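You operate a simulated robot arm through the tools that you are given. There is no shell and no other tool. Be economical: measure what you need, move in short steps, check, and stop when the job is done.

You run a simulated two-armed robot. Do the job below in one go: nothing can be reset, and whatever is moved stays where it is left.

Task
Open the pads drawer, take the blue clamp on the table one and put it away in the inside of the pads drawer, then shut the drawer. Then put the purple brush from the table three on the yellow block on the white table. Then close the drawer three. Then take the yellow cone and leave it in the blue tote. Then put the blue brush on the white table away on the care bench. Then take the blue box from the packing bench and put it on the yellow pad there. The order counts.

Only the result counts: the job must be done as asked and must still hold three seconds after the hand-in. Knocking over, shifting, dropping, spilling or breaking anything else fails it.

Robot
Two 7-joint arms with fingered hands on one trunk, on a base that drives. Base frame: it is fixed to the floor where the robot stands at the start and does not move with it; the origin is under the middle of the robot, x ahead of it, y to its left, z up. Units: m, rad, N and s.
The left shoulder is at the start at [0.086, 0.128, 1.157], the right one opposite. Places, roughly: blue box [-2.5, 2.25, 0.75]; blue brush (13x5x5 cm) [-9.9, -4.5, 0.8]; blue clamp (9x7x2 cm) [-8.5, -7.8, 0.8]; blue tote (26x19x17 cm) [-10.1, -4.3, 0.8]; care bench [-10.1, 2.4, 0.9]; drawer three [-10.1, -6, 0.6]; inside of the pads drawer [1, 0, 0.4]; pads drawer [0.9, 0, 0.5]; purple brush (13x5x5 cm) [-9.4, -6.1, 0.8]; yellow block (12x12x2 cm) [-11.5, -4, 0.8]; yellow cone (7x7x6 cm) [-10, -4.8, 0.8]; yellow pad (18x14x2 cm) [-3, 2.1, 0.8]. Payload 5 kg a hand.
The TCP of each hand is the grasp point between the finger pads, 0.037 m short of the fingertips. In the tool frame z runs along the fingers and y along their closing line. The gripper opens to 0.124 m. The gripper's body begins 0.043 m behind the TCP. The gripper is a hand of 3 fingers: y runs from the thumb to the fingers, the wrist lies at [-0.021, -0.116, -0.203] in the tool frame.
Orientation is that of the tool frame in the base frame, as a unit quaternion [w, x, y, z]. With the fingers straight down and the wrist toward the robot, the tool's x, y and z point along [0, 1, 0], [1, 0, 0] and [0, 0, -1] of the base frame.

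Tools
- The arms move only by the tool servo_tool. It takes "left_motion", "right_motion" or both (then of equal length, played together; a hand with none holds still); each is a list that holds one entry, the list of rows, each a list of 6 numbers: the shift along the tool's x, y, z in m, then the turn, a rotation vector about the tool's x, y, z in rad. In form: [[[tx, ty, tz, rx, ry, rz], ...]]. A call has 1 to 12 rows; each row shifts and turns the commanded pose from where the row before left it, along the tool's axes as they then stand. Rows are played at 5 a second. More than 0.05 m and 0.15 rad between two rows, and nothing of the call is played. Where a pose cannot be reached the arm comes as near as it can. A force on the tool above 40 N (or 10 N above the force at the start of the call, whichever is more), or a blocked arm, ends the call early, and 0.2 s more pass. In this call time passes only in rows, and 0.2 s behind the last. The reply holds the time, the measured pose of the TCP, the force on the tool along the base axes, the opening and the grip force, in the units named above and with some noise, with the torque about the TCP (base axes, N m) and any sound that the robot's microphone picked up.
- Cameras (640 x 400 px; columns grow to the right, rows downward): "scene" is now at [0.2436, 0.0039, 1.2874]; the picture's right is [0.05, -1.00, 0.00], its down [-0.86, -0.04, -0.50] and it looks along [0.50, 0.03, -0.86] (base axes); focal length 280 px, centre (320, 200). "left" rides on the left gripper at [-0.072, -0.104, -0.154] in its tool frame; the picture's right is [-0.83, -0.26, 0.49], its down [0.51, -0.72, 0.47] and it looks along [0.23, 0.64, 0.73] (tool axes); focal length 243 px, centre (320, 200). "right" rides on the right gripper at [0.072, -0.104, -0.154] in its tool frame; the picture's right is [-0.83, 0.26, -0.49], its down [-0.51, -0.72, 0.47] and it looks along [-0.23, 0.64, 0.73] (tool axes); focal length 243 px, centre (320, 200). There is no depth. A picture from a camera that has moved, and an enlarged one, comes with that camera's place and axes in the base frame and with its lens. The place of the scene camera against the robot may be out by one fixed shift of up to 0.025 m in any direction.
- camera(camera): a new picture of that camera. The clock stands still meanwhile.
- slide_trunk(by): slides the trunk up (or, below 0, down) by that many m; the arms and the scene camera ride with it, the base frame stays. It gives what a move gives, with no picture.
- steer(legs): drives the robot by 1 to 6 legs, each [ahead, left, turn to the left] in m, m and rad, along the robot's own axes; the way and the turn of a leg run together, so that a leg with both is an arc; at most 1.5 m and 3.142 rad a leg. The arms and the cameras ride along, it lands a little off, and it stops where it bumps. It gives what a move gives.
- finger_targets(index, middle, thumb_bend, thumb_turn, hand): sets how far each is bent, from 0 (flat) to 1 (curled in); at 0.3 the hand is open as for a grip, at 0.7 the pads meet at the TCP. One left out holds its place. A second passes; each finger stops where it meets its share of the squeeze, and holds until it gets a number again. It is the only way to open and close the hand. It gives what a move gives, with no picture; readings hold the bend of each and the force on the fingers (four entries, about 0 where the hand has none), thumb and palm. thumb_turn goes from beside the hand (0) to across from the fingers (1), as for a grip.
- aim_head(pan, tilt): turns the head with the scene camera to pan (to the left, within 1.396 rad either way) and tilt (down, from -0.506 to 1.204), counted from straight ahead of the robot. It gives what a move gives.
- close_up(camera, box): a new picture of the part [left, top, right, bottom] of that camera's present view, enlarged. The clock stands still meanwhile.
- close_job(): hands the job in; it is judged then, once.

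Go step by step. Nothing tells you exact positions but the pictures and the camera data: compare them with the known pose of the tool, close in by small moves and look again before you grip or let go. The budget is 196 turns and 176 pictures, counting those below and the enlarged ones. Unless the task says otherwise, let go and move clear before handing in.

The tools are called after "Call:" as a command line: name --argument value ..., lists and objects as JSON in quotes. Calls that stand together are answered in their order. servo_tool: Moves the arms, as the interface text tells. Its arguments: {"type":"object","properties":{"left_motion":{"type":"array","items":{"type":"array","items":{"type":"array","items":{"type":"number"}}}},"right_motion":{"type":"array","items":{"type":"array","items":{"type":"array","items":{"type":"number"}}}}},"required":[]} The other tools are called the same way: slide_trunk (by) slides the trunk up or down; finger_targets (index, middle, thumb_bend, thumb_turn, hand) moves the fingers one by one; steer (legs) drives the base; aim_head (pan, tilt) turns the head that bears the scene camera; camera (camera) takes a picture; close_up (camera, box) takes an enlarged picture of a part of a camera's view; close_job () hands the job in.

At the start:

```text
t: 0.0
left_tool_pos: [0.6652, 0.3606, 0.7697]
left_ee_rot: [0.0, 0.707, 0.707, 0.0]
left_wrist_force: [0.4, 1.1, -1.0]
left_ft_torque: [-0.01, -0.01, -0.02]
left_opening: 0.1236
left_grasp_force: 0.1
left_shape: jaw
left_bend: [0.3, 0.3, 0.3, 0.98]
left_finger forces: [0.1, 0.0, 0.0, 0.1, 0.1, 0.0]
right_tool_pos: [0.6229, -0.2384, 0.8685]
right_ee_rot: [-0.001, 0.707, 0.707, 0.0]
right_wrist_force: [-0.2, -0.5, -0.4]
right_ft_torque: [-0.01, -0.01, 0.0]
right_opening: 0.1238
right_grasp_force: 0.1
right_shape: jaw
right_bend: [0.3, 0.3, 0.3, 0.98]
right_finger forces: [0.1, 0.0, 0.1, 0.0, 0.0, 0.1]
trunk travel left (down, up): [-0.35, 0.213]
robot x, y, heading: [-0.0013, -0.0011, -0.003]
head pan, tilt: [0.051, 1.044]
```

scene: 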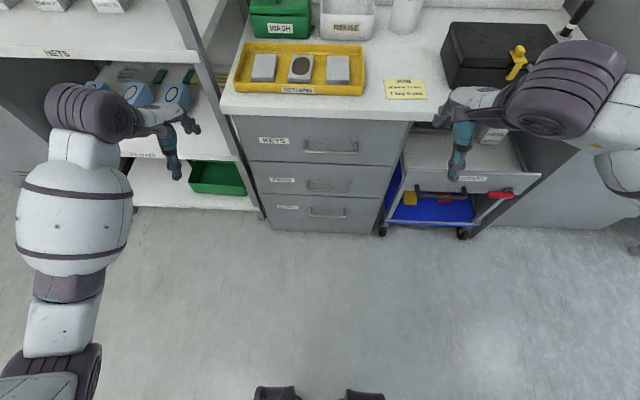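
right: 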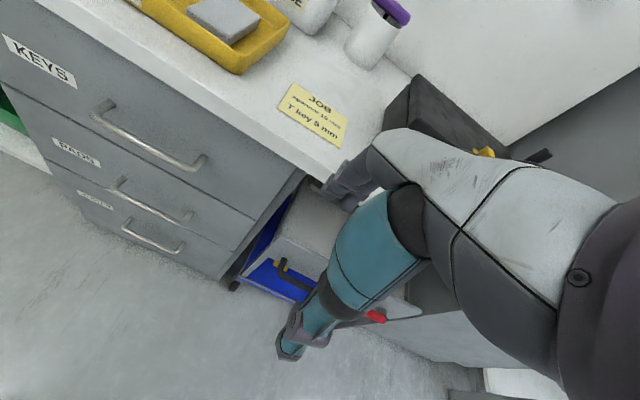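
left: 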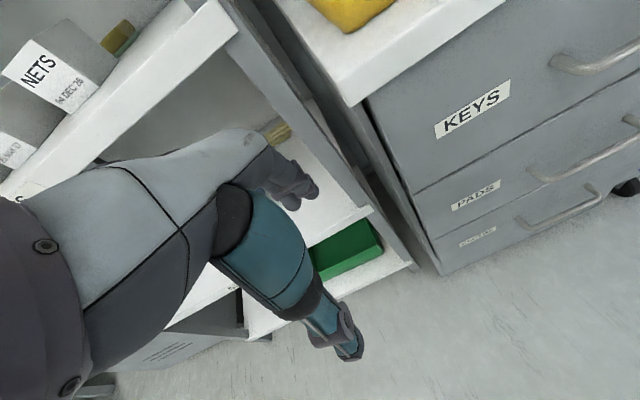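

I see the middle drawer labelled PADS straight ahead, with its handle at roughly x 0.75, y 0, z 0.5. I'll look more closely before moving.

Call:
close_up --camera "scene" --box '[200, 100, 440, 250]'

Call:
aim_head --pan 0 --tilt 0.6

Call:
camera --camera "scene"

```text
2.67 times, centred on (320, 175) of scene
camera zoom: at [0.2436, 0.0039, 1.2874], right [0.05, -1.0, 0.0], down [-0.86, -0.04, -0.5], along [0.5, 0.03, -0.86], focal length 746 px, centre (320, 267)
```

zoom: 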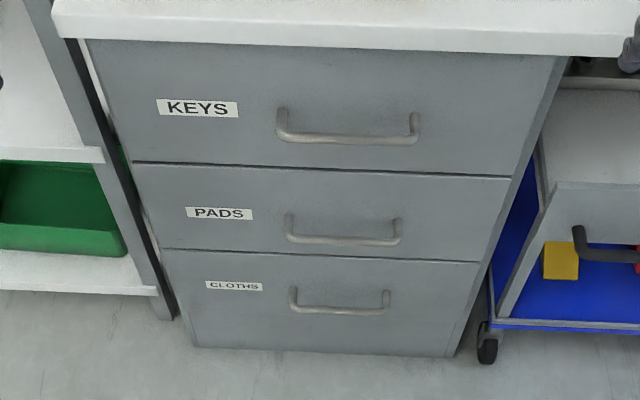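

```text
t: 0.9
left_tool_pos: [0.6652, 0.3596, 0.7699]
left_ee_rot: [0.0, 0.707, 0.707, 0.0]
left_wrist_force: [0.8, -0.5, 0.6]
left_ft_torque: [-0.01, 0.02, 0.03]
left_opening: 0.1235
left_grasp_force: 0.1
left_shape: jaw
left_bend: [0.3, 0.3, 0.3, 0.98]
left_finger forces: [0.1, 0.0, 0.1, 0.1, 0.0, 0.0]
right_tool_pos: [0.6233, -0.2376, 0.8695]
right_ee_rot: [-0.001, 0.708, 0.706, -0.001]
right_wrist_force: [-0.1, 0.6, -0.2]
right_ft_torque: [0.01, -0.01, -0.01]
right_opening: 0.1234
right_grasp_force: 0.0
right_shape: jaw
right_bend: [0.3, 0.3, 0.3, 0.98]
right_finger forces: [0.0, 0.0, 0.0, 0.0, 0.0, 0.0]
trunk travel left (down, up): [-0.35, 0.213]
robot x, y, heading: [0.0008, -0.0005, -0.001]
head pan, tilt: [0.0, 0.6]
```

```text
171 pictures are left
camera scene: at [0.2652, 0.0006, 1.3222], right [0.0, -1.0, 0.0], down [-0.57, 0.0, -0.82], along [0.82, 0.0, -0.57], focal length 280 px, centre (320, 200)
```

scene: 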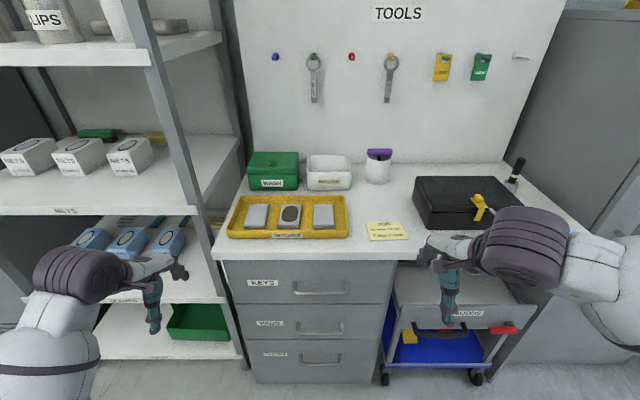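

The pads handle comes out near [0.745, 0, 0.5], and the bar is about 14 cm long. I'll back off, shift right, lower the trunk, and turn the left hand to point forward so it can grip the bar.

Call:
steer --legs '[[-0.3, 0, 0], [0, -0.28, 0]]'

Call:
slide_trunk --by -0.28

Call:
servo_tool --left_motion '[[[0, 0, 0, -0.1309, 0, 0], [0, 0, 0, -0.1309, 0, 0], [0, 0, 0, -0.1309, 0, 0], [0, 0, 0, -0.1309, 0, 0], [0, 0, 0, -0.1309, 0, 0], [0, 0, 0, -0.1309, 0, 0], [0, 0, 0, -0.1309, 0, 0], [0, 0, 0, -0.1309, 0, 0], [0, 0, 0, -0.1309, 0, 0], [0, 0, 0, -0.1309, 0, 0], [0, 0, 0, -0.1309, 0, 0], [0, 0, 0, -0.1309, 0, 0]]]' --right_motion '[[[0, 0, -0.02, 0, 0, 0], [0, 0, -0.02, 0, 0, 0], [0, 0, -0.02, 0, 0, 0], [0, 0, -0.02, 0, 0, 0], [0, 0, -0.02, 0, 0, 0], [0, 0, -0.02, 0, 0, 0], [0, 0, -0.02, 0, 0, 0], [0, 0, -0.02, 0, 0, 0], [0, 0, -0.02, 0, 0, 0], [0, 0, -0.02, 0, 0, 0], [0, 0, -0.02, 0, 0, 0], [0, 0, -0.02, 0, 0, 0]]]'

Call:
aim_head --pan 0.25 --tilt 0.6

Call:
camera --camera "scene"

Call:
camera --camera "left"

```text
t: 5.6
left_tool_pos: [0.3626, 0.0787, 0.7701]
left_ee_rot: [0.0, 0.706, 0.708, 0.0]
left_wrist_force: [0.7, -1.1, 0.3]
left_ft_torque: [0.01, -0.03, 0.0]
left_opening: 0.1236
left_grasp_force: 0.1
left_shape: jaw
left_bend: [0.3, 0.3, 0.3, 0.98]
left_finger forces: [0.0, 0.1, 0.0, 0.0, 0.1, 0.0]
right_tool_pos: [0.3233, -0.5202, 0.8695]
right_ee_rot: [-0.001, 0.706, 0.708, 0.0]
right_wrist_force: [-0.4, 0.9, -0.1]
right_ft_torque: [0.01, -0.01, -0.01]
right_opening: 0.1237
right_grasp_force: 0.2
right_shape: jaw
right_bend: [0.3, 0.3, 0.3, 0.98]
right_finger forces: [0.0, 0.0, 0.0, 0.1, 0.0, 0.1]
trunk travel left (down, up): [-0.35, 0.213]
robot x, y, heading: [-0.3004, -0.2838, 0.002]
head pan, tilt: [0.0, 0.6]
```

```text
t: 8.5
left_tool_pos: [0.363, 0.0796, 0.4911]
left_ee_rot: [0.0, 0.706, 0.708, 0.0]
left_wrist_force: [-0.6, -0.4, 0.3]
left_ft_torque: [-0.01, 0.02, 0.01]
left_opening: 0.1236
left_grasp_force: 0.0
left_shape: jaw
left_bend: [0.3, 0.3, 0.3, 0.98]
left_finger forces: [0.1, 0.0, 0.0, 0.0, 0.0, 0.0]
right_tool_pos: [0.3232, -0.5195, 0.5886]
right_ee_rot: [0.001, 0.706, 0.708, 0.001]
right_wrist_force: [-0.2, 0.5, 0.0]
right_ft_torque: [0.03, 0.02, -0.04]
right_opening: 0.1234
right_grasp_force: 0.0
right_shape: jaw
right_bend: [0.3, 0.3, 0.3, 0.98]
right_finger forces: [0.0, 0.0, 0.0, 0.1, 0.0, 0.0]
trunk travel left (down, up): [-0.07, 0.493]
robot x, y, heading: [-0.3024, -0.2842, -0.0]
head pan, tilt: [0.0, 0.6]
```

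```text
t: 11.1
left_tool_pos: [0.3627, 0.079, 0.4905]
left_ee_rot: [0.499, 0.498, 0.501, 0.502]
left_wrist_force: [-0.1, -0.1, -0.1]
left_ft_torque: [-0.03, -0.01, 0.0]
left_opening: 0.1239
left_grasp_force: 0.1
left_shape: jaw
left_bend: [0.3, 0.3, 0.3, 0.98]
left_finger forces: [0.1, 0.0, 0.1, 0.0, 0.0, 0.1]
right_tool_pos: [0.3283, -0.5206, 0.8291]
right_ee_rot: [0.0, 0.706, 0.709, -0.001]
right_wrist_force: [-0.4, 0.7, -0.1]
right_ft_torque: [-0.01, 0.03, 0.01]
right_opening: 0.1235
right_grasp_force: 0.1
right_shape: jaw
right_bend: [0.3, 0.3, 0.3, 0.98]
right_finger forces: [0.0, 0.0, 0.0, 0.0, 0.0, 0.0]
right hand out of reach, approached as far as the arm can: row 3
trunk travel left (down, up): [-0.07, 0.493]
robot x, y, heading: [-0.3015, -0.2804, 0.004]
head pan, tilt: [0.0, 0.6]
```

```text
t: 11.8
left_tool_pos: [0.3623, 0.0791, 0.4909]
left_ee_rot: [0.498, 0.499, 0.502, 0.501]
left_wrist_force: [0.4, -0.2, 0.6]
left_ft_torque: [0.02, -0.04, 0.01]
left_opening: 0.1238
left_grasp_force: 0.0
left_shape: jaw
left_bend: [0.3, 0.3, 0.3, 0.98]
left_finger forces: [0.1, 0.1, 0.0, 0.0, 0.1, 0.0]
right_tool_pos: [0.3281, -0.5208, 0.8288]
right_ee_rot: [-0.001, 0.706, 0.708, 0.0]
right_wrist_force: [-0.5, 0.5, -0.8]
right_ft_torque: [0.01, 0.03, -0.03]
right_opening: 0.1233
right_grasp_force: 0.1
right_shape: jaw
right_bend: [0.3, 0.3, 0.3, 0.98]
right_finger forces: [0.0, 0.1, 0.0, 0.0, 0.0, 0.0]
trunk travel left (down, up): [-0.07, 0.493]
robot x, y, heading: [-0.2993, -0.2846, 0.009]
head pan, tilt: [0.25, 0.6]
```

```text
170 pictures are left
camera scene: at [0.0549, -0.2604, 1.0117], right [0.25, -0.97, 0.0], down [-0.55, -0.14, -0.83], along [0.8, 0.21, -0.56], focal length 280 px, centre (320, 200)
```

scene: 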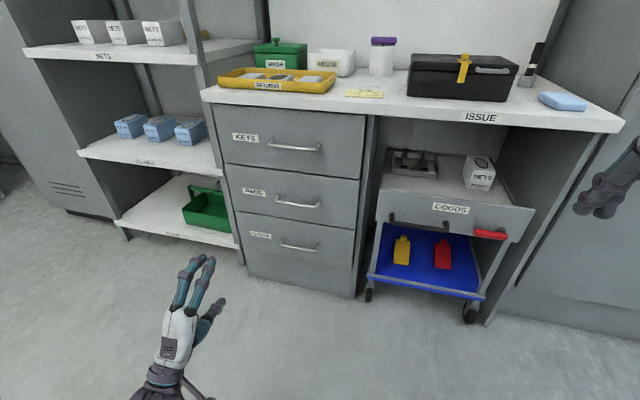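

```text
169 pictures are left
camera left: at [0.2096, 0.0061, 0.3867], right [0.5, -0.83, -0.26], down [0.47, 0.51, -0.72], along [0.73, 0.23, 0.64], focal length 243 px, centre (320, 200)
```

left: 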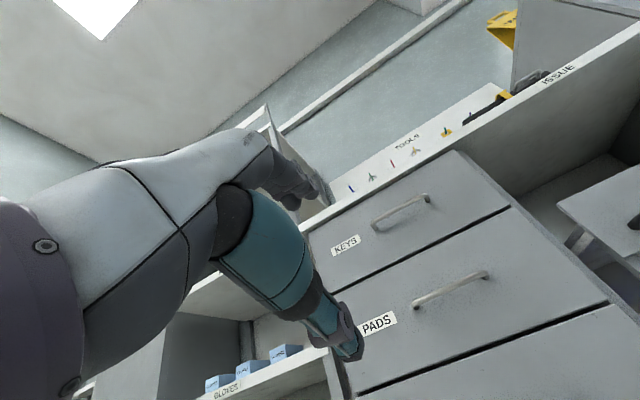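

The hand now points forward, and both views put the pads bar near [0.75, -0.004, 0.494]. I'll drive closer and check.

Call:
steer --legs '[[0.24, -0.085, 0]]'

Call:
camera --camera "left"

Call:
camera --camera "scene"

```text
t: 13.7
left_tool_pos: [0.6085, 0.0007, 0.4886]
left_ee_rot: [0.497, 0.497, 0.503, 0.503]
left_wrist_force: [0.1, -0.4, -0.4]
left_ft_torque: [-0.02, -0.03, -0.02]
left_opening: 0.1238
left_grasp_force: 0.0
left_shape: jaw
left_bend: [0.3, 0.3, 0.3, 0.98]
left_finger forces: [0.0, 0.1, 0.0, 0.0, 0.0, 0.0]
right_tool_pos: [0.5763, -0.5997, 0.8278]
right_ee_rot: [0.001, 0.704, 0.71, 0.0]
right_wrist_force: [-0.1, 0.0, -0.9]
right_ft_torque: [0.03, -0.03, 0.03]
right_opening: 0.1236
right_grasp_force: 0.1
right_shape: jaw
right_bend: [0.3, 0.3, 0.3, 0.98]
right_finger forces: [0.0, 0.0, 0.0, 0.1, 0.0, 0.1]
trunk travel left (down, up): [-0.07, 0.493]
robot x, y, heading: [-0.0512, -0.3652, 0.009]
head pan, tilt: [0.25, 0.6]
```

```text
168 pictures are left
camera left: at [0.4557, -0.0735, 0.3863], right [0.5, -0.83, -0.26], down [0.47, 0.51, -0.72], along [0.73, 0.24, 0.64], focal length 243 px, centre (320, 200)
```

left: 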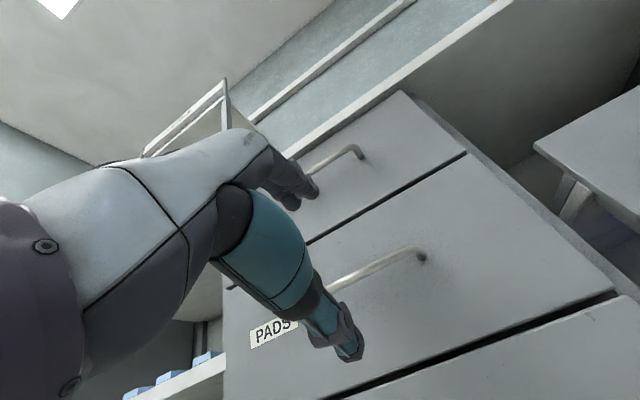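

```text
167 pictures are left
camera scene: at [0.3027, -0.341, 1.0115], right [0.26, -0.97, 0.0], down [-0.55, -0.14, -0.82], along [0.8, 0.21, -0.57], focal length 280 px, centre (320, 200)
```

scene: 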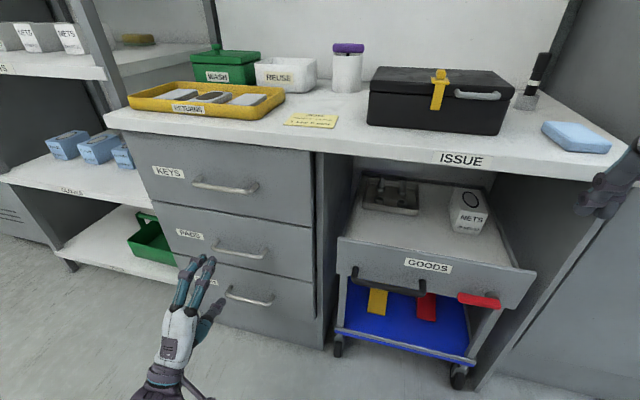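

The bar's right end reads at y -0.07, z 0.497, which lines up with the hand. I'll move forward in small steps and close on the bar.

Call:
servo_tool --left_motion '[[[0, 0.006, 0.03, 0, 0, 0], [0, 0, 0.03, 0, 0, 0], [0, 0, 0.03, 0, 0, 0], [0, 0, 0.025, 0, 0, 0], [0, 0, 0.015, 0, 0, 0]]]'

Call:
camera --camera "left"

Call:
close_up --camera "scene" --box '[120, 180, 320, 305]'

```text
t: 14.9
left_tool_pos: [0.7267, 0.0037, 0.495]
left_ee_rot: [0.5, 0.496, 0.501, 0.503]
left_wrist_force: [-27.6, -3.4, -4.3]
left_ft_torque: [0.1, -1.88, 0.23]
left_opening: 0.1221
left_grasp_force: 0.0
left_shape: jaw
left_bend: [0.3, 0.3, 0.3, 0.97]
left_finger forces: [0.0, 26.7, 0.0, 0.0, 0.3, 0.1]
right_tool_pos: [0.5753, -0.5979, 0.8298]
right_ee_rot: [0.0, 0.703, 0.711, -0.001]
right_wrist_force: [-0.4, 0.5, -1.0]
right_ft_torque: [0.0, 0.02, 0.01]
right_opening: 0.1236
right_grasp_force: 0.1
right_shape: jaw
right_bend: [0.3, 0.3, 0.3, 0.98]
right_finger forces: [0.0, 0.1, 0.1, 0.0, 0.0, 0.1]
trunk travel left (down, up): [-0.07, 0.493]
robot x, y, heading: [-0.0523, -0.364, 0.016]
head pan, tilt: [0.25, 0.6]
stopped in row 5 (left hand): the force on the tool passed its limit at 56 N (the readings are from after the stop); the commanded pose is now the measured one
```

```text
166 pictures are left
camera left: at [0.5742, -0.0709, 0.3909], right [0.5, -0.83, -0.26], down [0.47, 0.51, -0.72], along [0.73, 0.24, 0.64], focal length 243 px, centre (320, 200)
```

left: 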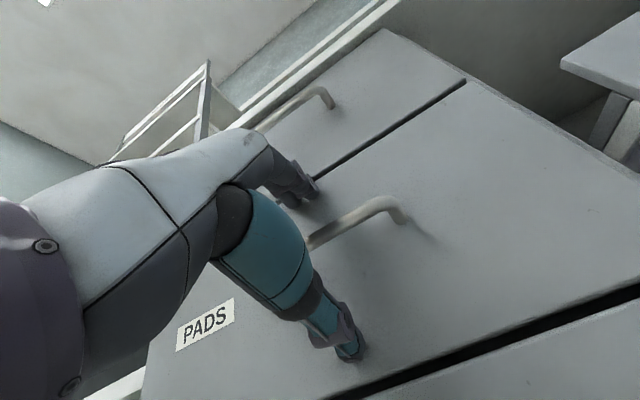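

```text
3.20 times, centred on (220, 242) of scene
camera zoom: at [0.3004, -0.34, 1.012], right [0.26, -0.97, 0.0], down [-0.54, -0.15, -0.83], along [0.8, 0.21, -0.56], focal length 895 px, centre (640, 64)
```

zoom: 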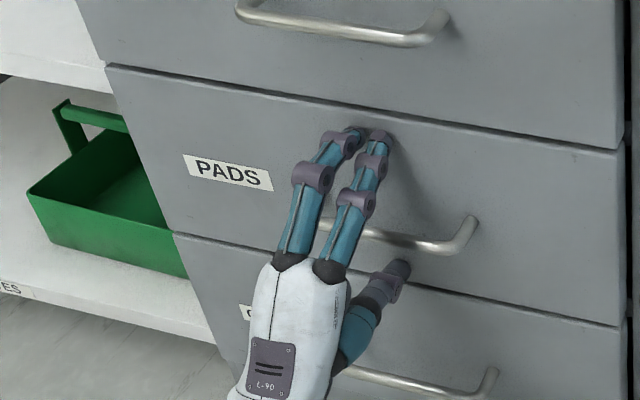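

The fingertips rest on the drawer face and the bar lies between thumb and fingers. I'll back off a few mm and close.

Call:
servo_tool --left_motion '[[[0, 0, -0.006, 0, 0, 0]]]'

Call:
finger_targets --hand "left" --index 0.7 --middle 0.7 --thumb_bend 0.7

Call:
close_up --camera "scene" --box '[120, 180, 320, 305]'

```text
t: 15.3
left_tool_pos: [0.725, 0.0029, 0.4959]
left_ee_rot: [0.498, 0.498, 0.502, 0.502]
left_wrist_force: [0.0, 0.1, -0.1]
left_ft_torque: [0.0, 0.02, -0.05]
left_opening: 0.124
left_grasp_force: 0.2
left_shape: jaw
left_bend: [0.3, 0.3, 0.3, 0.97]
left_finger forces: [0.1, 0.1, 0.0, 0.0, 0.0, 0.1]
right_tool_pos: [0.5769, -0.5995, 0.829]
right_ee_rot: [0.001, 0.704, 0.71, 0.0]
right_wrist_force: [0.5, -0.5, 0.0]
right_ft_torque: [0.02, 0.0, -0.01]
right_opening: 0.1236
right_grasp_force: 0.1
right_shape: jaw
right_bend: [0.3, 0.3, 0.3, 0.98]
right_finger forces: [0.1, 0.1, 0.0, 0.0, 0.1, 0.1]
trunk travel left (down, up): [-0.07, 0.493]
robot x, y, heading: [-0.0517, -0.3691, 0.006]
head pan, tilt: [0.25, 0.6]
```

```text
t: 16.3
left_tool_pos: [0.7213, 0.0041, 0.498]
left_ee_rot: [0.499, 0.495, 0.501, 0.504]
left_wrist_force: [-36.1, -0.3, 7.2]
left_ft_torque: [0.17, -2.41, 0.37]
left_opening: 0.0093
left_grasp_force: 19.3
left_shape: fingers
left_bend: [0.7, 0.41, 0.68, 0.98]
left_finger forces: [0.0, 36.7, 0.0, 0.0, 1.9, 0.0]
right_tool_pos: [0.5737, -0.5989, 0.8318]
right_ee_rot: [0.002, 0.703, 0.711, 0.001]
right_wrist_force: [-0.2, -0.8, 0.2]
right_ft_torque: [0.03, 0.02, 0.01]
right_opening: 0.1239
right_grasp_force: 0.0
right_shape: jaw
right_bend: [0.3, 0.3, 0.3, 0.98]
right_finger forces: [0.0, 0.0, 0.1, 0.0, 0.0, 0.0]
trunk travel left (down, up): [-0.07, 0.493]
robot x, y, heading: [-0.0538, -0.3645, 0.015]
head pan, tilt: [0.25, 0.6]
```

```text
3.20 times, centred on (220, 242) of scene
camera zoom: at [0.2991, -0.3405, 1.0126], right [0.26, -0.97, 0.0], down [-0.54, -0.15, -0.83], along [0.8, 0.21, -0.56], focal length 895 px, centre (640, 64)
```

zoom: 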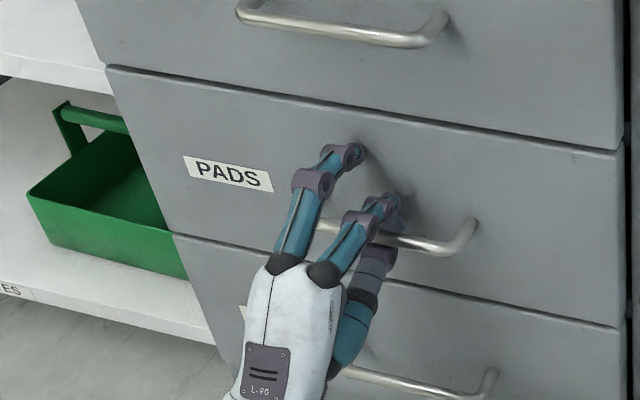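

The middle finger jammed against the drawer face. I'll open a little, back off 2 cm and close again.

Call:
finger_targets --hand "left" --index 0.4 --middle 0.4 --thumb_bend 0.4

Call:
servo_tool --left_motion '[[[0, 0, -0.022, 0, 0, 0]]]'

Call:
finger_targets --hand "left" --index 0.75 --middle 0.75 --thumb_bend 0.75

Call:
close_up --camera "scene" --box '[120, 180, 320, 305]'

```text
t: 17.3
left_tool_pos: [0.7214, 0.0046, 0.4955]
left_ee_rot: [0.498, 0.496, 0.503, 0.504]
left_wrist_force: [-40.3, 2.6, -8.7]
left_ft_torque: [-0.1, -1.43, 0.08]
left_opening: 0.0712
left_grasp_force: 20.7
left_shape: fingers
left_bend: [0.72, 0.38, 0.4, 0.98]
left_finger forces: [21.8, 19.2, 0.0, 0.1, 0.0, 0.0]
right_tool_pos: [0.5761, -0.5975, 0.8303]
right_ee_rot: [0.0, 0.703, 0.711, 0.001]
right_wrist_force: [0.0, -0.6, 0.0]
right_ft_torque: [0.0, -0.02, -0.02]
right_opening: 0.1241
right_grasp_force: 0.0
right_shape: jaw
right_bend: [0.3, 0.3, 0.3, 0.98]
right_finger forces: [0.0, 0.0, 0.0, 0.0, 0.1, 0.0]
trunk travel left (down, up): [-0.07, 0.493]
robot x, y, heading: [-0.0558, -0.3651, 0.012]
head pan, tilt: [0.25, 0.6]
```

```text
t: 17.7
left_tool_pos: [0.7026, 0.0019, 0.4958]
left_ee_rot: [0.499, 0.497, 0.501, 0.503]
left_wrist_force: [-0.8, 0.4, 0.7]
left_ft_torque: [0.0, 0.01, 0.01]
left_opening: 0.0983
left_grasp_force: 0.0
left_shape: fingers
left_bend: [0.4, 0.4, 0.4, 0.98]
left_finger forces: [0.0, 0.0, 0.0, 0.1, 0.0, 0.1]
right_tool_pos: [0.5764, -0.5992, 0.8291]
right_ee_rot: [0.0, 0.704, 0.71, 0.0]
right_wrist_force: [-0.6, -0.9, 1.1]
right_ft_torque: [-0.03, 0.01, 0.0]
right_opening: 0.1235
right_grasp_force: 0.1
right_shape: jaw
right_bend: [0.3, 0.3, 0.3, 0.98]
right_finger forces: [0.0, 0.0, 0.1, 0.0, 0.0, 0.0]
trunk travel left (down, up): [-0.07, 0.493]
robot x, y, heading: [-0.0563, -0.3617, 0.006]
head pan, tilt: [0.25, 0.6]
```

```text
t: 18.7
left_tool_pos: [0.7002, 0.0031, 0.4958]
left_ee_rot: [0.498, 0.496, 0.502, 0.504]
left_wrist_force: [1.6, 1.7, 8.2]
left_ft_torque: [0.21, -0.12, -0.03]
left_opening: 0.0103
left_grasp_force: 17.7
left_shape: fingers
left_bend: [0.74, 0.73, 0.68, 0.97]
left_finger forces: [11.7, 11.0, 0.0, 0.1, 12.3, 0.0]
right_tool_pos: [0.5766, -0.5983, 0.8293]
right_ee_rot: [0.0, 0.703, 0.711, 0.001]
right_wrist_force: [-0.1, 0.2, -0.7]
right_ft_torque: [-0.03, 0.0, 0.02]
right_opening: 0.1236
right_grasp_force: 0.1
right_shape: jaw
right_bend: [0.3, 0.3, 0.3, 0.98]
right_finger forces: [0.0, 0.0, 0.0, 0.1, 0.1, 0.0]
trunk travel left (down, up): [-0.07, 0.493]
robot x, y, heading: [-0.0562, -0.3673, 0.009]
head pan, tilt: [0.25, 0.6]
```

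```text
3.20 times, centred on (220, 242) of scene
camera zoom: at [0.3013, -0.3406, 1.0119], right [0.26, -0.97, 0.0], down [-0.55, -0.15, -0.83], along [0.8, 0.21, -0.56], focal length 895 px, centre (640, 64)
```

zoom: 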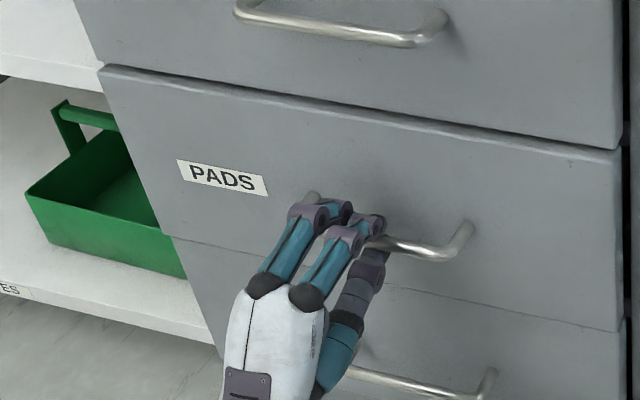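

All three fingers hold the bar and the drawer has already come out a little. I'll pull by driving back.

Call:
steer --legs '[[-0.28, 0, 0]]'

Call:
camera --camera "scene"

```text
t: 20.6
left_tool_pos: [0.4252, 0.0034, 0.497]
left_ee_rot: [0.499, 0.496, 0.501, 0.504]
left_wrist_force: [1.4, 13.3, 9.5]
left_ft_torque: [0.17, -0.15, 0.27]
left_opening: 0.0104
left_grasp_force: 17.0
left_shape: fingers
left_bend: [0.74, 0.73, 0.69, 0.98]
left_finger forces: [12.2, 10.9, 0.1, 0.1, 12.5, 0.0]
right_tool_pos: [0.3012, -0.5996, 0.829]
right_ee_rot: [0.0, 0.703, 0.711, 0.0]
right_wrist_force: [-0.2, -0.1, -0.1]
right_ft_torque: [0.02, -0.02, 0.01]
right_opening: 0.1237
right_grasp_force: 0.0
right_shape: jaw
right_bend: [0.3, 0.3, 0.3, 0.98]
right_finger forces: [0.1, 0.1, 0.0, 0.1, 0.1, 0.1]
trunk travel left (down, up): [-0.07, 0.493]
robot x, y, heading: [-0.3286, -0.3715, 0.014]
head pan, tilt: [0.25, 0.6]
```

```text
162 pictures are left
camera scene: at [0.0255, -0.3426, 1.012], right [0.26, -0.97, 0.0], down [-0.54, -0.15, -0.83], along [0.8, 0.21, -0.56], focal length 280 px, centre (320, 200)
```

scene: 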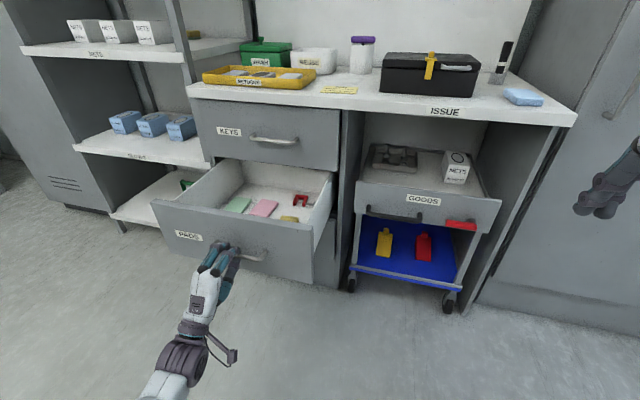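

The drawer is now open about 0.3 m, with free room in its front half. I'll let go and back away.

Call:
finger_targets --hand "left" --index 0.3 --middle 0.3 --thumb_bend 0.3

Call:
steer --legs '[[-0.5, 0, 0]]'

Call:
servo_tool --left_motion '[[[0, 0, 0, 0.1309, 0, 0], [0, 0, 0, 0.1309, 0, 0], [0, 0, 0, 0.1309, 0, 0], [0, 0, 0, 0.1309, 0, 0], [0, 0, 0, 0.1309, 0, 0], [0, 0, 0, 0.1309, 0, 0], [0, 0, 0, 0.1309, 0, 0], [0, 0, 0, 0.1309, 0, 0], [0, 0, 0, 0.1309, 0, 0], [0, 0, 0, 0.1309, 0, 0], [0, 0, 0, 0.1309, 0, 0], [0, 0, 0, 0.1309, 0, 0]]]'

Call:
slide_trunk --by 0.28

Call:
camera --camera "scene"

Call:
aim_head --pan 1.39 --tilt 0.2

Call:
camera --camera "scene"

Call:
aim_head --pan -1.39 --tilt 0.2

Call:
camera --camera "scene"

```text
t: 21.6
left_tool_pos: [0.4233, 0.0025, 0.4956]
left_ee_rot: [0.498, 0.496, 0.502, 0.504]
left_wrist_force: [0.1, 0.1, 0.4]
left_ft_torque: [-0.03, -0.02, 0.01]
left_opening: 0.1284
left_grasp_force: 0.1
left_shape: fingers
left_bend: [0.3, 0.3, 0.3, 0.97]
left_finger forces: [0.1, 0.0, 0.0, 0.1, 0.1, 0.1]
right_tool_pos: [0.3014, -0.6016, 0.8286]
right_ee_rot: [-0.001, 0.703, 0.712, -0.001]
right_wrist_force: [0.3, 0.3, 0.3]
right_ft_torque: [0.0, 0.0, -0.03]
right_opening: 0.1234
right_grasp_force: 0.1
right_shape: jaw
right_bend: [0.3, 0.3, 0.3, 0.98]
right_finger forces: [0.0, 0.0, 0.0, 0.0, 0.0, 0.1]
trunk travel left (down, up): [-0.07, 0.493]
robot x, y, heading: [-0.3248, -0.3674, 0.014]
head pan, tilt: [0.25, 0.6]
```

```text
t: 24.4
left_tool_pos: [-0.0281, -0.0055, 0.4914]
left_ee_rot: [0.497, 0.498, 0.503, 0.502]
left_wrist_force: [0.1, 0.4, -1.1]
left_ft_torque: [-0.01, -0.01, 0.0]
left_opening: 0.1286
left_grasp_force: 0.0
left_shape: fingers
left_bend: [0.3, 0.3, 0.3, 0.97]
left_finger forces: [0.1, 0.1, 0.0, 0.0, 0.1, 0.0]
right_tool_pos: [-0.1508, -0.606, 0.8246]
right_ee_rot: [-0.002, 0.704, 0.71, -0.002]
right_wrist_force: [-0.7, -0.4, 0.3]
right_ft_torque: [0.03, -0.02, 0.02]
right_opening: 0.1238
right_grasp_force: 0.0
right_shape: jaw
right_bend: [0.3, 0.3, 0.3, 0.98]
right_finger forces: [0.0, 0.0, 0.1, 0.0, 0.0, 0.0]
trunk travel left (down, up): [-0.07, 0.493]
robot x, y, heading: [-0.7869, -0.3759, 0.01]
head pan, tilt: [0.25, 0.6]
stopped in leg 1: the robot was blocked; the commanded pose is now the measured one
```

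```text
t: 27.0
left_tool_pos: [-0.0271, -0.0054, 0.4892]
left_ee_rot: [-0.002, 0.704, 0.71, -0.002]
left_wrist_force: [0.1, 0.6, 0.7]
left_ft_torque: [-0.04, 0.02, 0.03]
left_opening: 0.1287
left_grasp_force: 0.0
left_shape: fingers
left_bend: [0.3, 0.3, 0.3, 0.97]
left_finger forces: [0.0, 0.0, 0.0, 0.0, 0.1, 0.0]
right_tool_pos: [-0.1502, -0.6069, 0.8233]
right_ee_rot: [-0.003, 0.704, 0.71, -0.003]
right_wrist_force: [0.1, -0.4, -1.4]
right_ft_torque: [0.01, -0.01, 0.01]
right_opening: 0.1239
right_grasp_force: 0.0
right_shape: jaw
right_bend: [0.3, 0.3, 0.3, 0.98]
right_finger forces: [0.1, 0.1, 0.0, 0.1, 0.1, 0.1]
trunk travel left (down, up): [-0.07, 0.493]
robot x, y, heading: [-0.7882, -0.3738, 0.012]
head pan, tilt: [0.25, 0.6]
```

```text
t: 30.0
left_tool_pos: [0.0032, -0.0078, 0.578]
left_ee_rot: [-0.02, 0.709, 0.704, -0.029]
left_wrist_force: [-0.5, -0.5, -5.2]
left_ft_torque: [0.03, -0.07, 0.01]
left_opening: 0.1286
left_grasp_force: 0.1
left_shape: fingers
left_bend: [0.3, 0.3, 0.3, 0.97]
left_finger forces: [0.0, 0.0, 0.0, 0.0, 0.0, 0.1]
right_tool_pos: [-0.1072, -0.6013, 0.9271]
right_ee_rot: [-0.022, 0.708, 0.705, -0.028]
right_wrist_force: [1.7, 0.0, -3.1]
right_ft_torque: [0.0, 0.13, 0.02]
right_opening: 0.1239
right_grasp_force: 0.0
right_shape: jaw
right_bend: [0.3, 0.3, 0.3, 0.97]
right_finger forces: [0.1, 0.0, 0.0, 0.0, 0.0, 0.1]
trunk travel left (down, up): [-0.212, 0.352]
robot x, y, heading: [-0.6932, -0.3709, 0.003]
head pan, tilt: [0.25, 0.6]
stopped: the arm was blocked; the commanded pose is now the measured one
```

```text
161 pictures are left
camera scene: at [-0.4657, -0.3375, 1.1764], right [0.24, -0.97, 0.03], down [-0.49, -0.15, -0.86], along [0.84, 0.2, -0.51], focal length 280 px, centre (320, 200)
```

scene: 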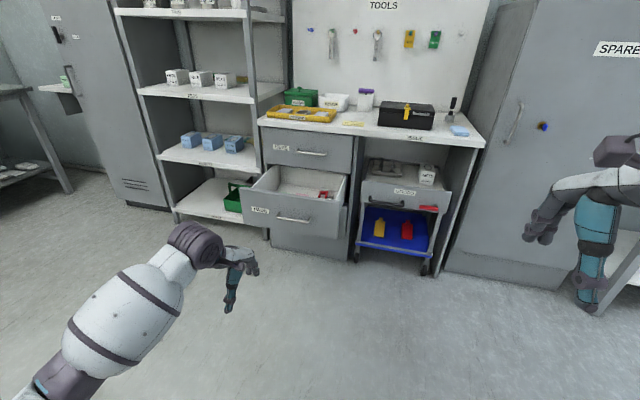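

```text
t: 31.4
left_tool_pos: [0.0062, -0.0037, 0.5918]
left_ee_rot: [-0.011, 0.707, 0.707, -0.022]
left_wrist_force: [0.4, -0.3, 0.3]
left_ft_torque: [0.01, 0.01, -0.03]
left_opening: 0.1289
left_grasp_force: 0.0
left_shape: fingers
left_bend: [0.3, 0.3, 0.3, 0.97]
left_finger forces: [0.1, 0.0, 0.0, 0.1, 0.0, 0.0]
right_tool_pos: [-0.1089, -0.5991, 0.9416]
right_ee_rot: [-0.015, 0.707, 0.707, -0.024]
right_wrist_force: [0.2, -0.2, -0.4]
right_ft_torque: [0.01, -0.02, 0.02]
right_opening: 0.1239
right_grasp_force: 0.0
right_shape: jaw
right_bend: [0.3, 0.3, 0.3, 0.97]
right_finger forces: [0.1, 0.0, 0.1, 0.1, 0.0, 0.0]
trunk travel left (down, up): [-0.212, 0.352]
robot x, y, heading: [-0.6889, -0.3738, -0.003]
head pan, tilt: [1.389, 0.201]
```

```text
160 pictures are left
camera scene: at [-0.5423, -0.2638, 1.2114], right [0.98, -0.18, 0.08], down [0.04, -0.21, -0.98], along [0.19, 0.96, -0.2], focal length 280 px, centre (320, 200)
```

scene: 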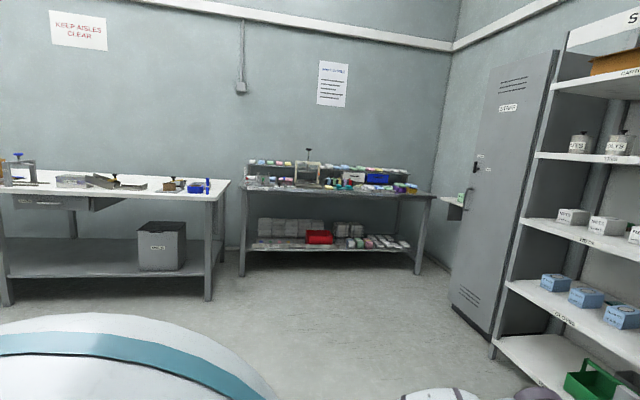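

```text
t: 33.8
left_tool_pos: [0.0058, -0.0034, 0.5929]
left_ee_rot: [-0.012, 0.708, 0.706, -0.023]
left_wrist_force: [-0.3, 0.7, -0.2]
left_ft_torque: [-0.01, -0.01, -0.02]
left_opening: 0.1287
left_grasp_force: 0.1
left_shape: fingers
left_bend: [0.3, 0.3, 0.3, 0.97]
left_finger forces: [0.0, 0.1, 0.1, 0.0, 0.1, 0.0]
right_tool_pos: [-0.108, -0.5985, 0.9396]
right_ee_rot: [-0.015, 0.707, 0.706, -0.024]
right_wrist_force: [0.1, -0.7, -1.0]
right_ft_torque: [0.02, -0.01, -0.02]
right_opening: 0.1239
right_grasp_force: 0.0
right_shape: jaw
right_bend: [0.3, 0.3, 0.3, 0.97]
right_finger forces: [0.1, 0.1, 0.0, 0.1, 0.0, 0.0]
trunk travel left (down, up): [-0.212, 0.352]
robot x, y, heading: [-0.6871, -0.3719, -0.002]
head pan, tilt: [-1.389, 0.201]
```

```text
159 pictures are left
camera scene: at [-0.5421, -0.4474, 1.214], right [-0.98, -0.18, -0.08], down [0.04, 0.18, -0.98], along [0.19, -0.97, -0.17], focal length 280 px, centre (320, 200)
```

scene: 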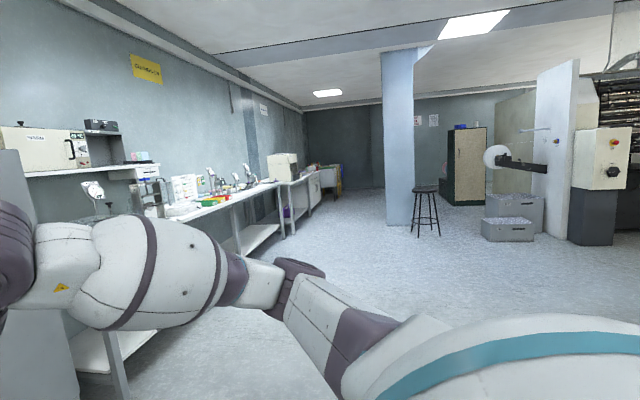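

Something behind the robot blocked it at x about -0.79, and it also caught the trunk slide. I'll ease forward and turn to see what it is.

Call:
steer --legs '[[0.15, 0, 0], [0, 0, -0.8]]'

Call:
camera --camera "scene"

```text
t: 34.9
left_tool_pos: [0.0087, -0.0109, 0.5875]
left_ee_rot: [-0.019, 0.71, 0.703, -0.022]
left_wrist_force: [0.4, -1.1, -0.2]
left_ft_torque: [0.03, 0.0, -0.02]
left_opening: 0.1288
left_grasp_force: 0.0
left_shape: fingers
left_bend: [0.3, 0.3, 0.3, 0.97]
left_finger forces: [0.1, 0.0, 0.0, 0.1, 0.1, 0.1]
right_tool_pos: [-0.1068, -0.6099, 0.9284]
right_ee_rot: [-0.022, 0.71, 0.703, -0.023]
right_wrist_force: [-0.4, -0.9, 0.6]
right_ft_torque: [0.03, 0.0, 0.03]
right_opening: 0.1238
right_grasp_force: 0.1
right_shape: jaw
right_bend: [0.3, 0.3, 0.3, 0.97]
right_finger forces: [0.0, 0.0, 0.1, 0.1, 0.0, 0.1]
trunk travel left (down, up): [-0.212, 0.352]
robot x, y, heading: [-0.6879, -0.3687, -0.01]
head pan, tilt: [-1.389, 0.201]
stopped in leg 1: the robot was blocked; the commanded pose is now the measured one
```

```text
158 pictures are left
camera scene: at [-0.5378, -0.4559, 1.2095], right [-0.98, -0.17, -0.07], down [0.04, 0.19, -0.98], along [0.18, -0.97, -0.18], focal length 280 px, centre (320, 200)
```

scene: 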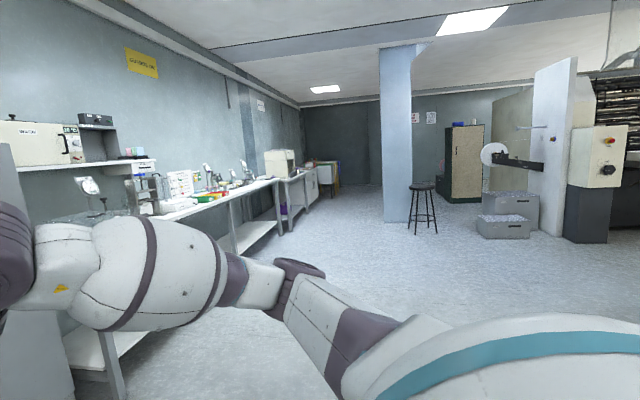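

The robot seems hooked under something behind it, so I'll lower the trunk again to free it.

Call:
slide_trunk --by -0.16

Call:
steer --legs '[[0.15, 0, 0]]'

Call:
aim_head --pan 1.39 --tilt 0.9

Call:
camera --camera "scene"

```text
t: 36.7
left_tool_pos: [0.0481, -0.0128, 0.4032]
left_ee_rot: [-0.04, 0.708, 0.704, -0.041]
left_wrist_force: [-0.5, -0.2, 0.2]
left_ft_torque: [-0.01, 0.03, 0.02]
left_opening: 0.1288
left_grasp_force: 0.0
left_shape: fingers
left_bend: [0.3, 0.3, 0.3, 0.97]
left_finger forces: [0.0, 0.0, 0.0, 0.0, 0.0, 0.0]
right_tool_pos: [-0.0447, -0.6117, 0.7483]
right_ee_rot: [-0.042, 0.707, 0.704, -0.043]
right_wrist_force: [-0.8, -0.7, -0.3]
right_ft_torque: [-0.01, -0.02, 0.01]
right_opening: 0.1238
right_grasp_force: 0.1
right_shape: jaw
right_bend: [0.3, 0.3, 0.3, 0.97]
right_finger forces: [0.0, 0.0, 0.1, 0.0, 0.0, 0.0]
trunk travel left (down, up): [-0.052, 0.512]
robot x, y, heading: [-0.689, -0.3728, -0.007]
head pan, tilt: [-1.389, 0.201]
```

```text
t: 38.1
left_tool_pos: [0.1993, -0.0131, 0.4022]
left_ee_rot: [-0.042, 0.708, 0.703, -0.041]
left_wrist_force: [0.5, 0.6, 0.4]
left_ft_torque: [-0.03, 0.08, -0.03]
left_opening: 0.1289
left_grasp_force: 0.0
left_shape: fingers
left_bend: [0.3, 0.3, 0.3, 0.97]
left_finger forces: [0.1, 0.0, 0.1, 0.0, 0.0, 0.0]
right_tool_pos: [0.1052, -0.6133, 0.7484]
right_ee_rot: [-0.044, 0.708, 0.704, -0.043]
right_wrist_force: [0.0, 0.1, -1.3]
right_ft_torque: [0.03, 0.02, -0.01]
right_opening: 0.124
right_grasp_force: 0.1
right_shape: jaw
right_bend: [0.3, 0.3, 0.3, 0.97]
right_finger forces: [0.1, 0.0, 0.1, 0.1, 0.0, 0.0]
trunk travel left (down, up): [-0.052, 0.512]
robot x, y, heading: [-0.5412, -0.3726, -0.008]
head pan, tilt: [-1.389, 0.201]
```

```text
t: 40.5
left_tool_pos: [0.1988, -0.0133, 0.4024]
left_ee_rot: [-0.041, 0.708, 0.704, -0.041]
left_wrist_force: [-0.3, -1.0, 0.5]
left_ft_torque: [-0.04, -0.01, -0.03]
left_opening: 0.1288
left_grasp_force: 0.0
left_shape: fingers
left_bend: [0.3, 0.3, 0.3, 0.97]
left_finger forces: [0.0, 0.0, 0.1, 0.0, 0.0, 0.0]
right_tool_pos: [0.1056, -0.6134, 0.7489]
right_ee_rot: [-0.044, 0.708, 0.704, -0.043]
right_wrist_force: [0.1, 0.0, -0.7]
right_ft_torque: [0.01, 0.03, 0.0]
right_opening: 0.124
right_grasp_force: 0.1
right_shape: jaw
right_bend: [0.3, 0.3, 0.3, 0.97]
right_finger forces: [0.0, 0.1, 0.0, 0.1, 0.1, 0.0]
trunk travel left (down, up): [-0.052, 0.512]
robot x, y, heading: [-0.5389, -0.3694, -0.008]
head pan, tilt: [1.389, 0.901]
```

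```text
157 pictures are left
camera scene: at [-0.2495, -0.298, 0.9687], right [0.98, -0.19, 0.0], down [-0.15, -0.77, -0.62], along [0.12, 0.61, -0.78], focal length 280 px, centre (320, 200)
```

scene: 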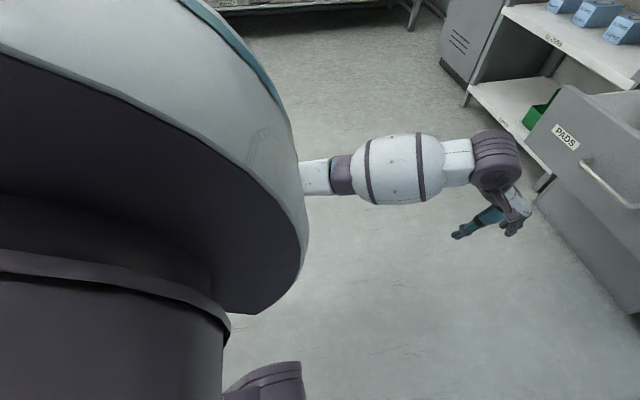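

The robot is free and level again, now at x -0.54. I'll raise the trunk and turn right to see what is behind.

Call:
slide_trunk --by 0.3

Call:
steer --legs '[[0, 0, -1.3]]'

Call:
aim_head --pan -1.2 --tilt 0.5

Call:
camera --camera "scene"

Call:
aim_head --pan -0.3 --tilt 0.3

Call:
camera --camera "scene"

```text
t: 43.5
left_tool_pos: [0.1992, -0.0137, 0.7016]
left_ee_rot: [-0.041, 0.708, 0.704, -0.041]
left_wrist_force: [-0.6, 0.3, 0.5]
left_ft_torque: [0.03, -0.03, 0.0]
left_opening: 0.129
left_grasp_force: 0.1
left_shape: fingers
left_bend: [0.3, 0.3, 0.3, 0.97]
left_finger forces: [0.0, 0.0, 0.1, 0.0, 0.0, 0.0]
right_tool_pos: [0.1059, -0.6138, 1.048]
right_ee_rot: [-0.043, 0.708, 0.704, -0.043]
right_wrist_force: [0.1, -0.4, -0.4]
right_ft_torque: [0.01, 0.02, 0.0]
right_opening: 0.1239
right_grasp_force: 0.1
right_shape: jaw
right_bend: [0.3, 0.3, 0.3, 0.97]
right_finger forces: [0.0, 0.0, 0.1, 0.0, 0.0, 0.0]
trunk travel left (down, up): [-0.352, 0.212]
robot x, y, heading: [-0.5383, -0.3683, -0.008]
head pan, tilt: [1.389, 0.901]
```

```text
t: 47.1
left_tool_pos: [0.0037, -0.9869, 0.7026]
left_ee_rot: [-0.058, 0.989, 0.133, -0.007]
left_wrist_force: [0.3, 0.0, -0.3]
left_ft_torque: [0.01, -0.01, 0.0]
left_opening: 0.1289
left_grasp_force: 0.1
left_shape: fingers
left_bend: [0.3, 0.3, 0.3, 0.97]
left_finger forces: [0.0, 0.1, 0.0, 0.1, 0.1, 0.0]
right_tool_pos: [-0.5989, -1.0565, 1.0484]
right_ee_rot: [-0.061, 0.989, 0.133, -0.008]
right_wrist_force: [-0.4, -0.2, 0.3]
right_ft_torque: [-0.01, -0.01, -0.03]
right_opening: 0.1241
right_grasp_force: 0.0
right_shape: jaw
right_bend: [0.3, 0.3, 0.3, 0.97]
right_finger forces: [0.0, 0.0, 0.0, 0.1, 0.0, 0.0]
trunk travel left (down, up): [-0.352, 0.212]
robot x, y, heading: [-0.5373, -0.3691, -1.309]
head pan, tilt: [1.389, 0.901]
```

```text
t: 49.5
left_tool_pos: [0.0033, -0.9866, 0.7026]
left_ee_rot: [-0.059, 0.99, 0.132, -0.007]
left_wrist_force: [0.4, -0.5, 0.2]
left_ft_torque: [0.0, -0.02, 0.01]
left_opening: 0.1288
left_grasp_force: 0.1
left_shape: fingers
left_bend: [0.3, 0.3, 0.3, 0.97]
left_finger forces: [0.0, 0.0, 0.0, 0.1, 0.0, 0.1]
right_tool_pos: [-0.6, -1.0568, 1.049]
right_ee_rot: [-0.061, 0.989, 0.133, -0.009]
right_wrist_force: [0.0, -0.1, -0.7]
right_ft_torque: [0.0, 0.03, 0.05]
right_opening: 0.1243
right_grasp_force: 0.0
right_shape: jaw
right_bend: [0.3, 0.3, 0.3, 0.97]
right_finger forces: [0.0, 0.0, 0.0, 0.0, 0.0, 0.1]
trunk travel left (down, up): [-0.352, 0.212]
robot x, y, heading: [-0.539, -0.3711, -1.302]
head pan, tilt: [-1.201, 0.499]
```

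```text
156 pictures are left
camera scene: at [-0.553, -0.578, 1.3331], right [-0.59, 0.8, 0.0], down [0.39, 0.28, -0.88], along [-0.71, -0.52, -0.48], focal length 280 px, centre (320, 200)
```

scene: 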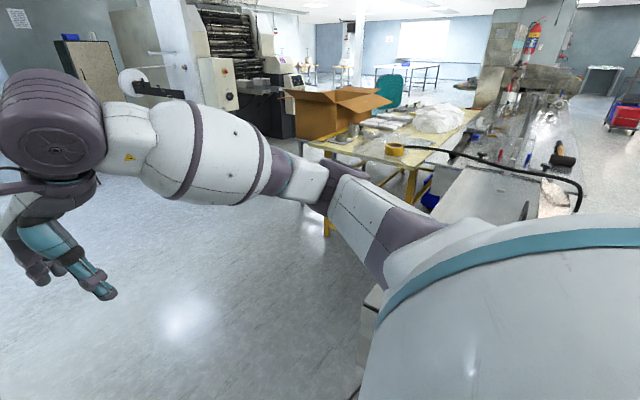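

```text
t: 50.7
left_tool_pos: [0.0037, -0.986, 0.7021]
left_ee_rot: [-0.058, 0.99, 0.131, -0.008]
left_wrist_force: [-0.2, -0.7, 0.0]
left_ft_torque: [0.03, -0.03, 0.01]
left_opening: 0.1289
left_grasp_force: 0.2
left_shape: fingers
left_bend: [0.3, 0.3, 0.3, 0.97]
left_finger forces: [0.0, 0.0, 0.0, 0.0, 0.0, 0.1]
right_tool_pos: [-0.5983, -1.0573, 1.0488]
right_ee_rot: [-0.059, 0.989, 0.133, -0.008]
right_wrist_force: [0.4, -0.3, -0.3]
right_ft_torque: [-0.03, 0.0, 0.03]
right_opening: 0.124
right_grasp_force: 0.1
right_shape: jaw
right_bend: [0.3, 0.3, 0.3, 0.97]
right_finger forces: [0.0, 0.1, 0.1, 0.0, 0.0, 0.0]
trunk travel left (down, up): [-0.352, 0.212]
robot x, y, heading: [-0.5358, -0.3732, -1.307]
head pan, tilt: [-0.3, 0.3]
```

```text
155 pictures are left
camera scene: at [-0.4831, -0.6173, 1.3515], right [-1.0, 0.04, 0.0], down [0.01, 0.3, -0.96], along [-0.03, -0.95, -0.3], focal length 280 px, centre (320, 200)
```

scene: 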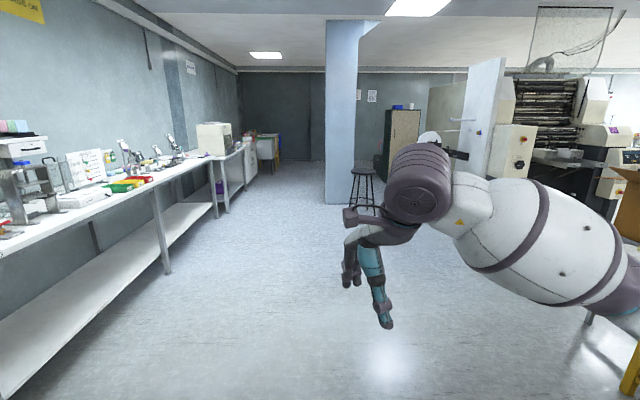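

There's a heavy island bench behind the start place, which is what blocked me, and open floor lies to the south. An aisle heads west at y about -2.7, so I'll drive there and look west.

Call:
steer --legs '[[0, 0, -0.265], [1.2, 0, 0], [1.1, 0, 0], [0, 0, -1.57]]'

Call:
aim_head --pan 0.0 --tilt 0.3

Call:
camera --camera "scene"

Call:
aim_head --pan 0.8 --tilt 0.2

Call:
camera --camera "scene"

```text
t: 66.8
left_tool_pos: [-1.3125, -3.0464, 0.7022]
left_ee_rot: [0.041, -0.695, 0.717, -0.042]
left_wrist_force: [-0.2, -0.3, 0.8]
left_ft_torque: [0.03, 0.04, -0.05]
left_opening: 0.1287
left_grasp_force: 0.0
left_shape: fingers
left_bend: [0.3, 0.3, 0.3, 0.97]
left_finger forces: [0.0, 0.0, 0.1, 0.1, 0.1, 0.0]
right_tool_pos: [-1.2042, -2.4468, 1.0485]
right_ee_rot: [0.043, -0.696, 0.716, -0.044]
right_wrist_force: [0.4, 0.0, 0.0]
right_ft_torque: [0.01, 0.0, -0.02]
right_opening: 0.1241
right_grasp_force: 0.1
right_shape: jaw
right_bend: [0.3, 0.3, 0.3, 0.97]
right_finger forces: [0.0, 0.0, 0.0, 0.1, 0.0, 0.1]
trunk travel left (down, up): [-0.352, 0.212]
robot x, y, heading: [-0.5678, -2.7079, 3.108]
head pan, tilt: [-0.3, 0.3]
```

```text
t: 67.7
left_tool_pos: [-1.3113, -3.0442, 0.7029]
left_ee_rot: [0.041, -0.696, 0.716, -0.042]
left_wrist_force: [0.2, 0.7, -0.3]
left_ft_torque: [-0.01, 0.0, -0.03]
left_opening: 0.1288
left_grasp_force: 0.0
left_shape: fingers
left_bend: [0.3, 0.3, 0.3, 0.97]
left_finger forces: [0.1, 0.0, 0.0, 0.0, 0.0, 0.1]
right_tool_pos: [-1.2046, -2.4473, 1.0487]
right_ee_rot: [0.043, -0.695, 0.716, -0.044]
right_wrist_force: [0.5, -0.4, 0.4]
right_ft_torque: [-0.02, 0.04, 0.03]
right_opening: 0.1242
right_grasp_force: 0.2
right_shape: jaw
right_bend: [0.3, 0.3, 0.3, 0.97]
right_finger forces: [0.1, 0.0, 0.1, 0.0, 0.1, 0.1]
trunk travel left (down, up): [-0.352, 0.212]
robot x, y, heading: [-0.5629, -2.7098, 3.111]
head pan, tilt: [0.0, 0.3]
```

```text
154 pictures are left
camera scene: at [-0.8, -2.6973, 1.3515], right [0.03, 1.0, 0.0], down [0.3, -0.01, -0.96], along [-0.95, 0.03, -0.3], focal length 280 px, centre (320, 200)
```

scene: 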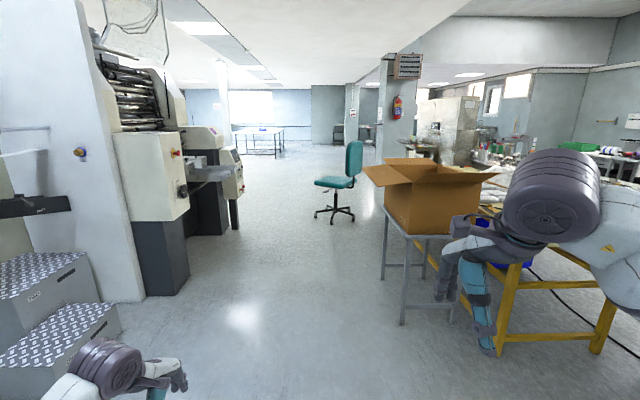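

```text
t: 68.8
left_tool_pos: [-1.3118, -3.0441, 0.7022]
left_ee_rot: [0.041, -0.695, 0.716, -0.042]
left_wrist_force: [0.6, 1.8, -0.4]
left_ft_torque: [0.0, 0.0, -0.04]
left_opening: 0.1287
left_grasp_force: 0.0
left_shape: fingers
left_bend: [0.3, 0.3, 0.3, 0.97]
left_finger forces: [0.0, 0.1, 0.0, 0.0, 0.1, 0.1]
right_tool_pos: [-1.2039, -2.4466, 1.048]
right_ee_rot: [0.043, -0.695, 0.716, -0.044]
right_wrist_force: [-0.7, -0.4, 0.1]
right_ft_torque: [-0.01, 0.02, -0.01]
right_opening: 0.1241
right_grasp_force: 0.0
right_shape: jaw
right_bend: [0.3, 0.3, 0.3, 0.97]
right_finger forces: [0.0, 0.0, 0.0, 0.0, 0.0, 0.1]
trunk travel left (down, up): [-0.352, 0.212]
robot x, y, heading: [-0.5648, -2.7026, 3.111]
head pan, tilt: [0.799, 0.201]
```

```text
153 pictures are left
camera scene: at [-0.7736, -2.7649, 1.3608], right [-0.7, 0.72, 0.0], down [0.14, 0.14, -0.98], along [-0.7, -0.68, -0.2], focal length 280 px, centre (320, 200)
```

scene: 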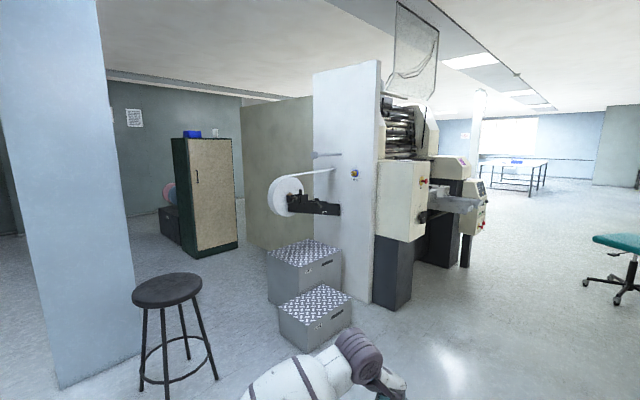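

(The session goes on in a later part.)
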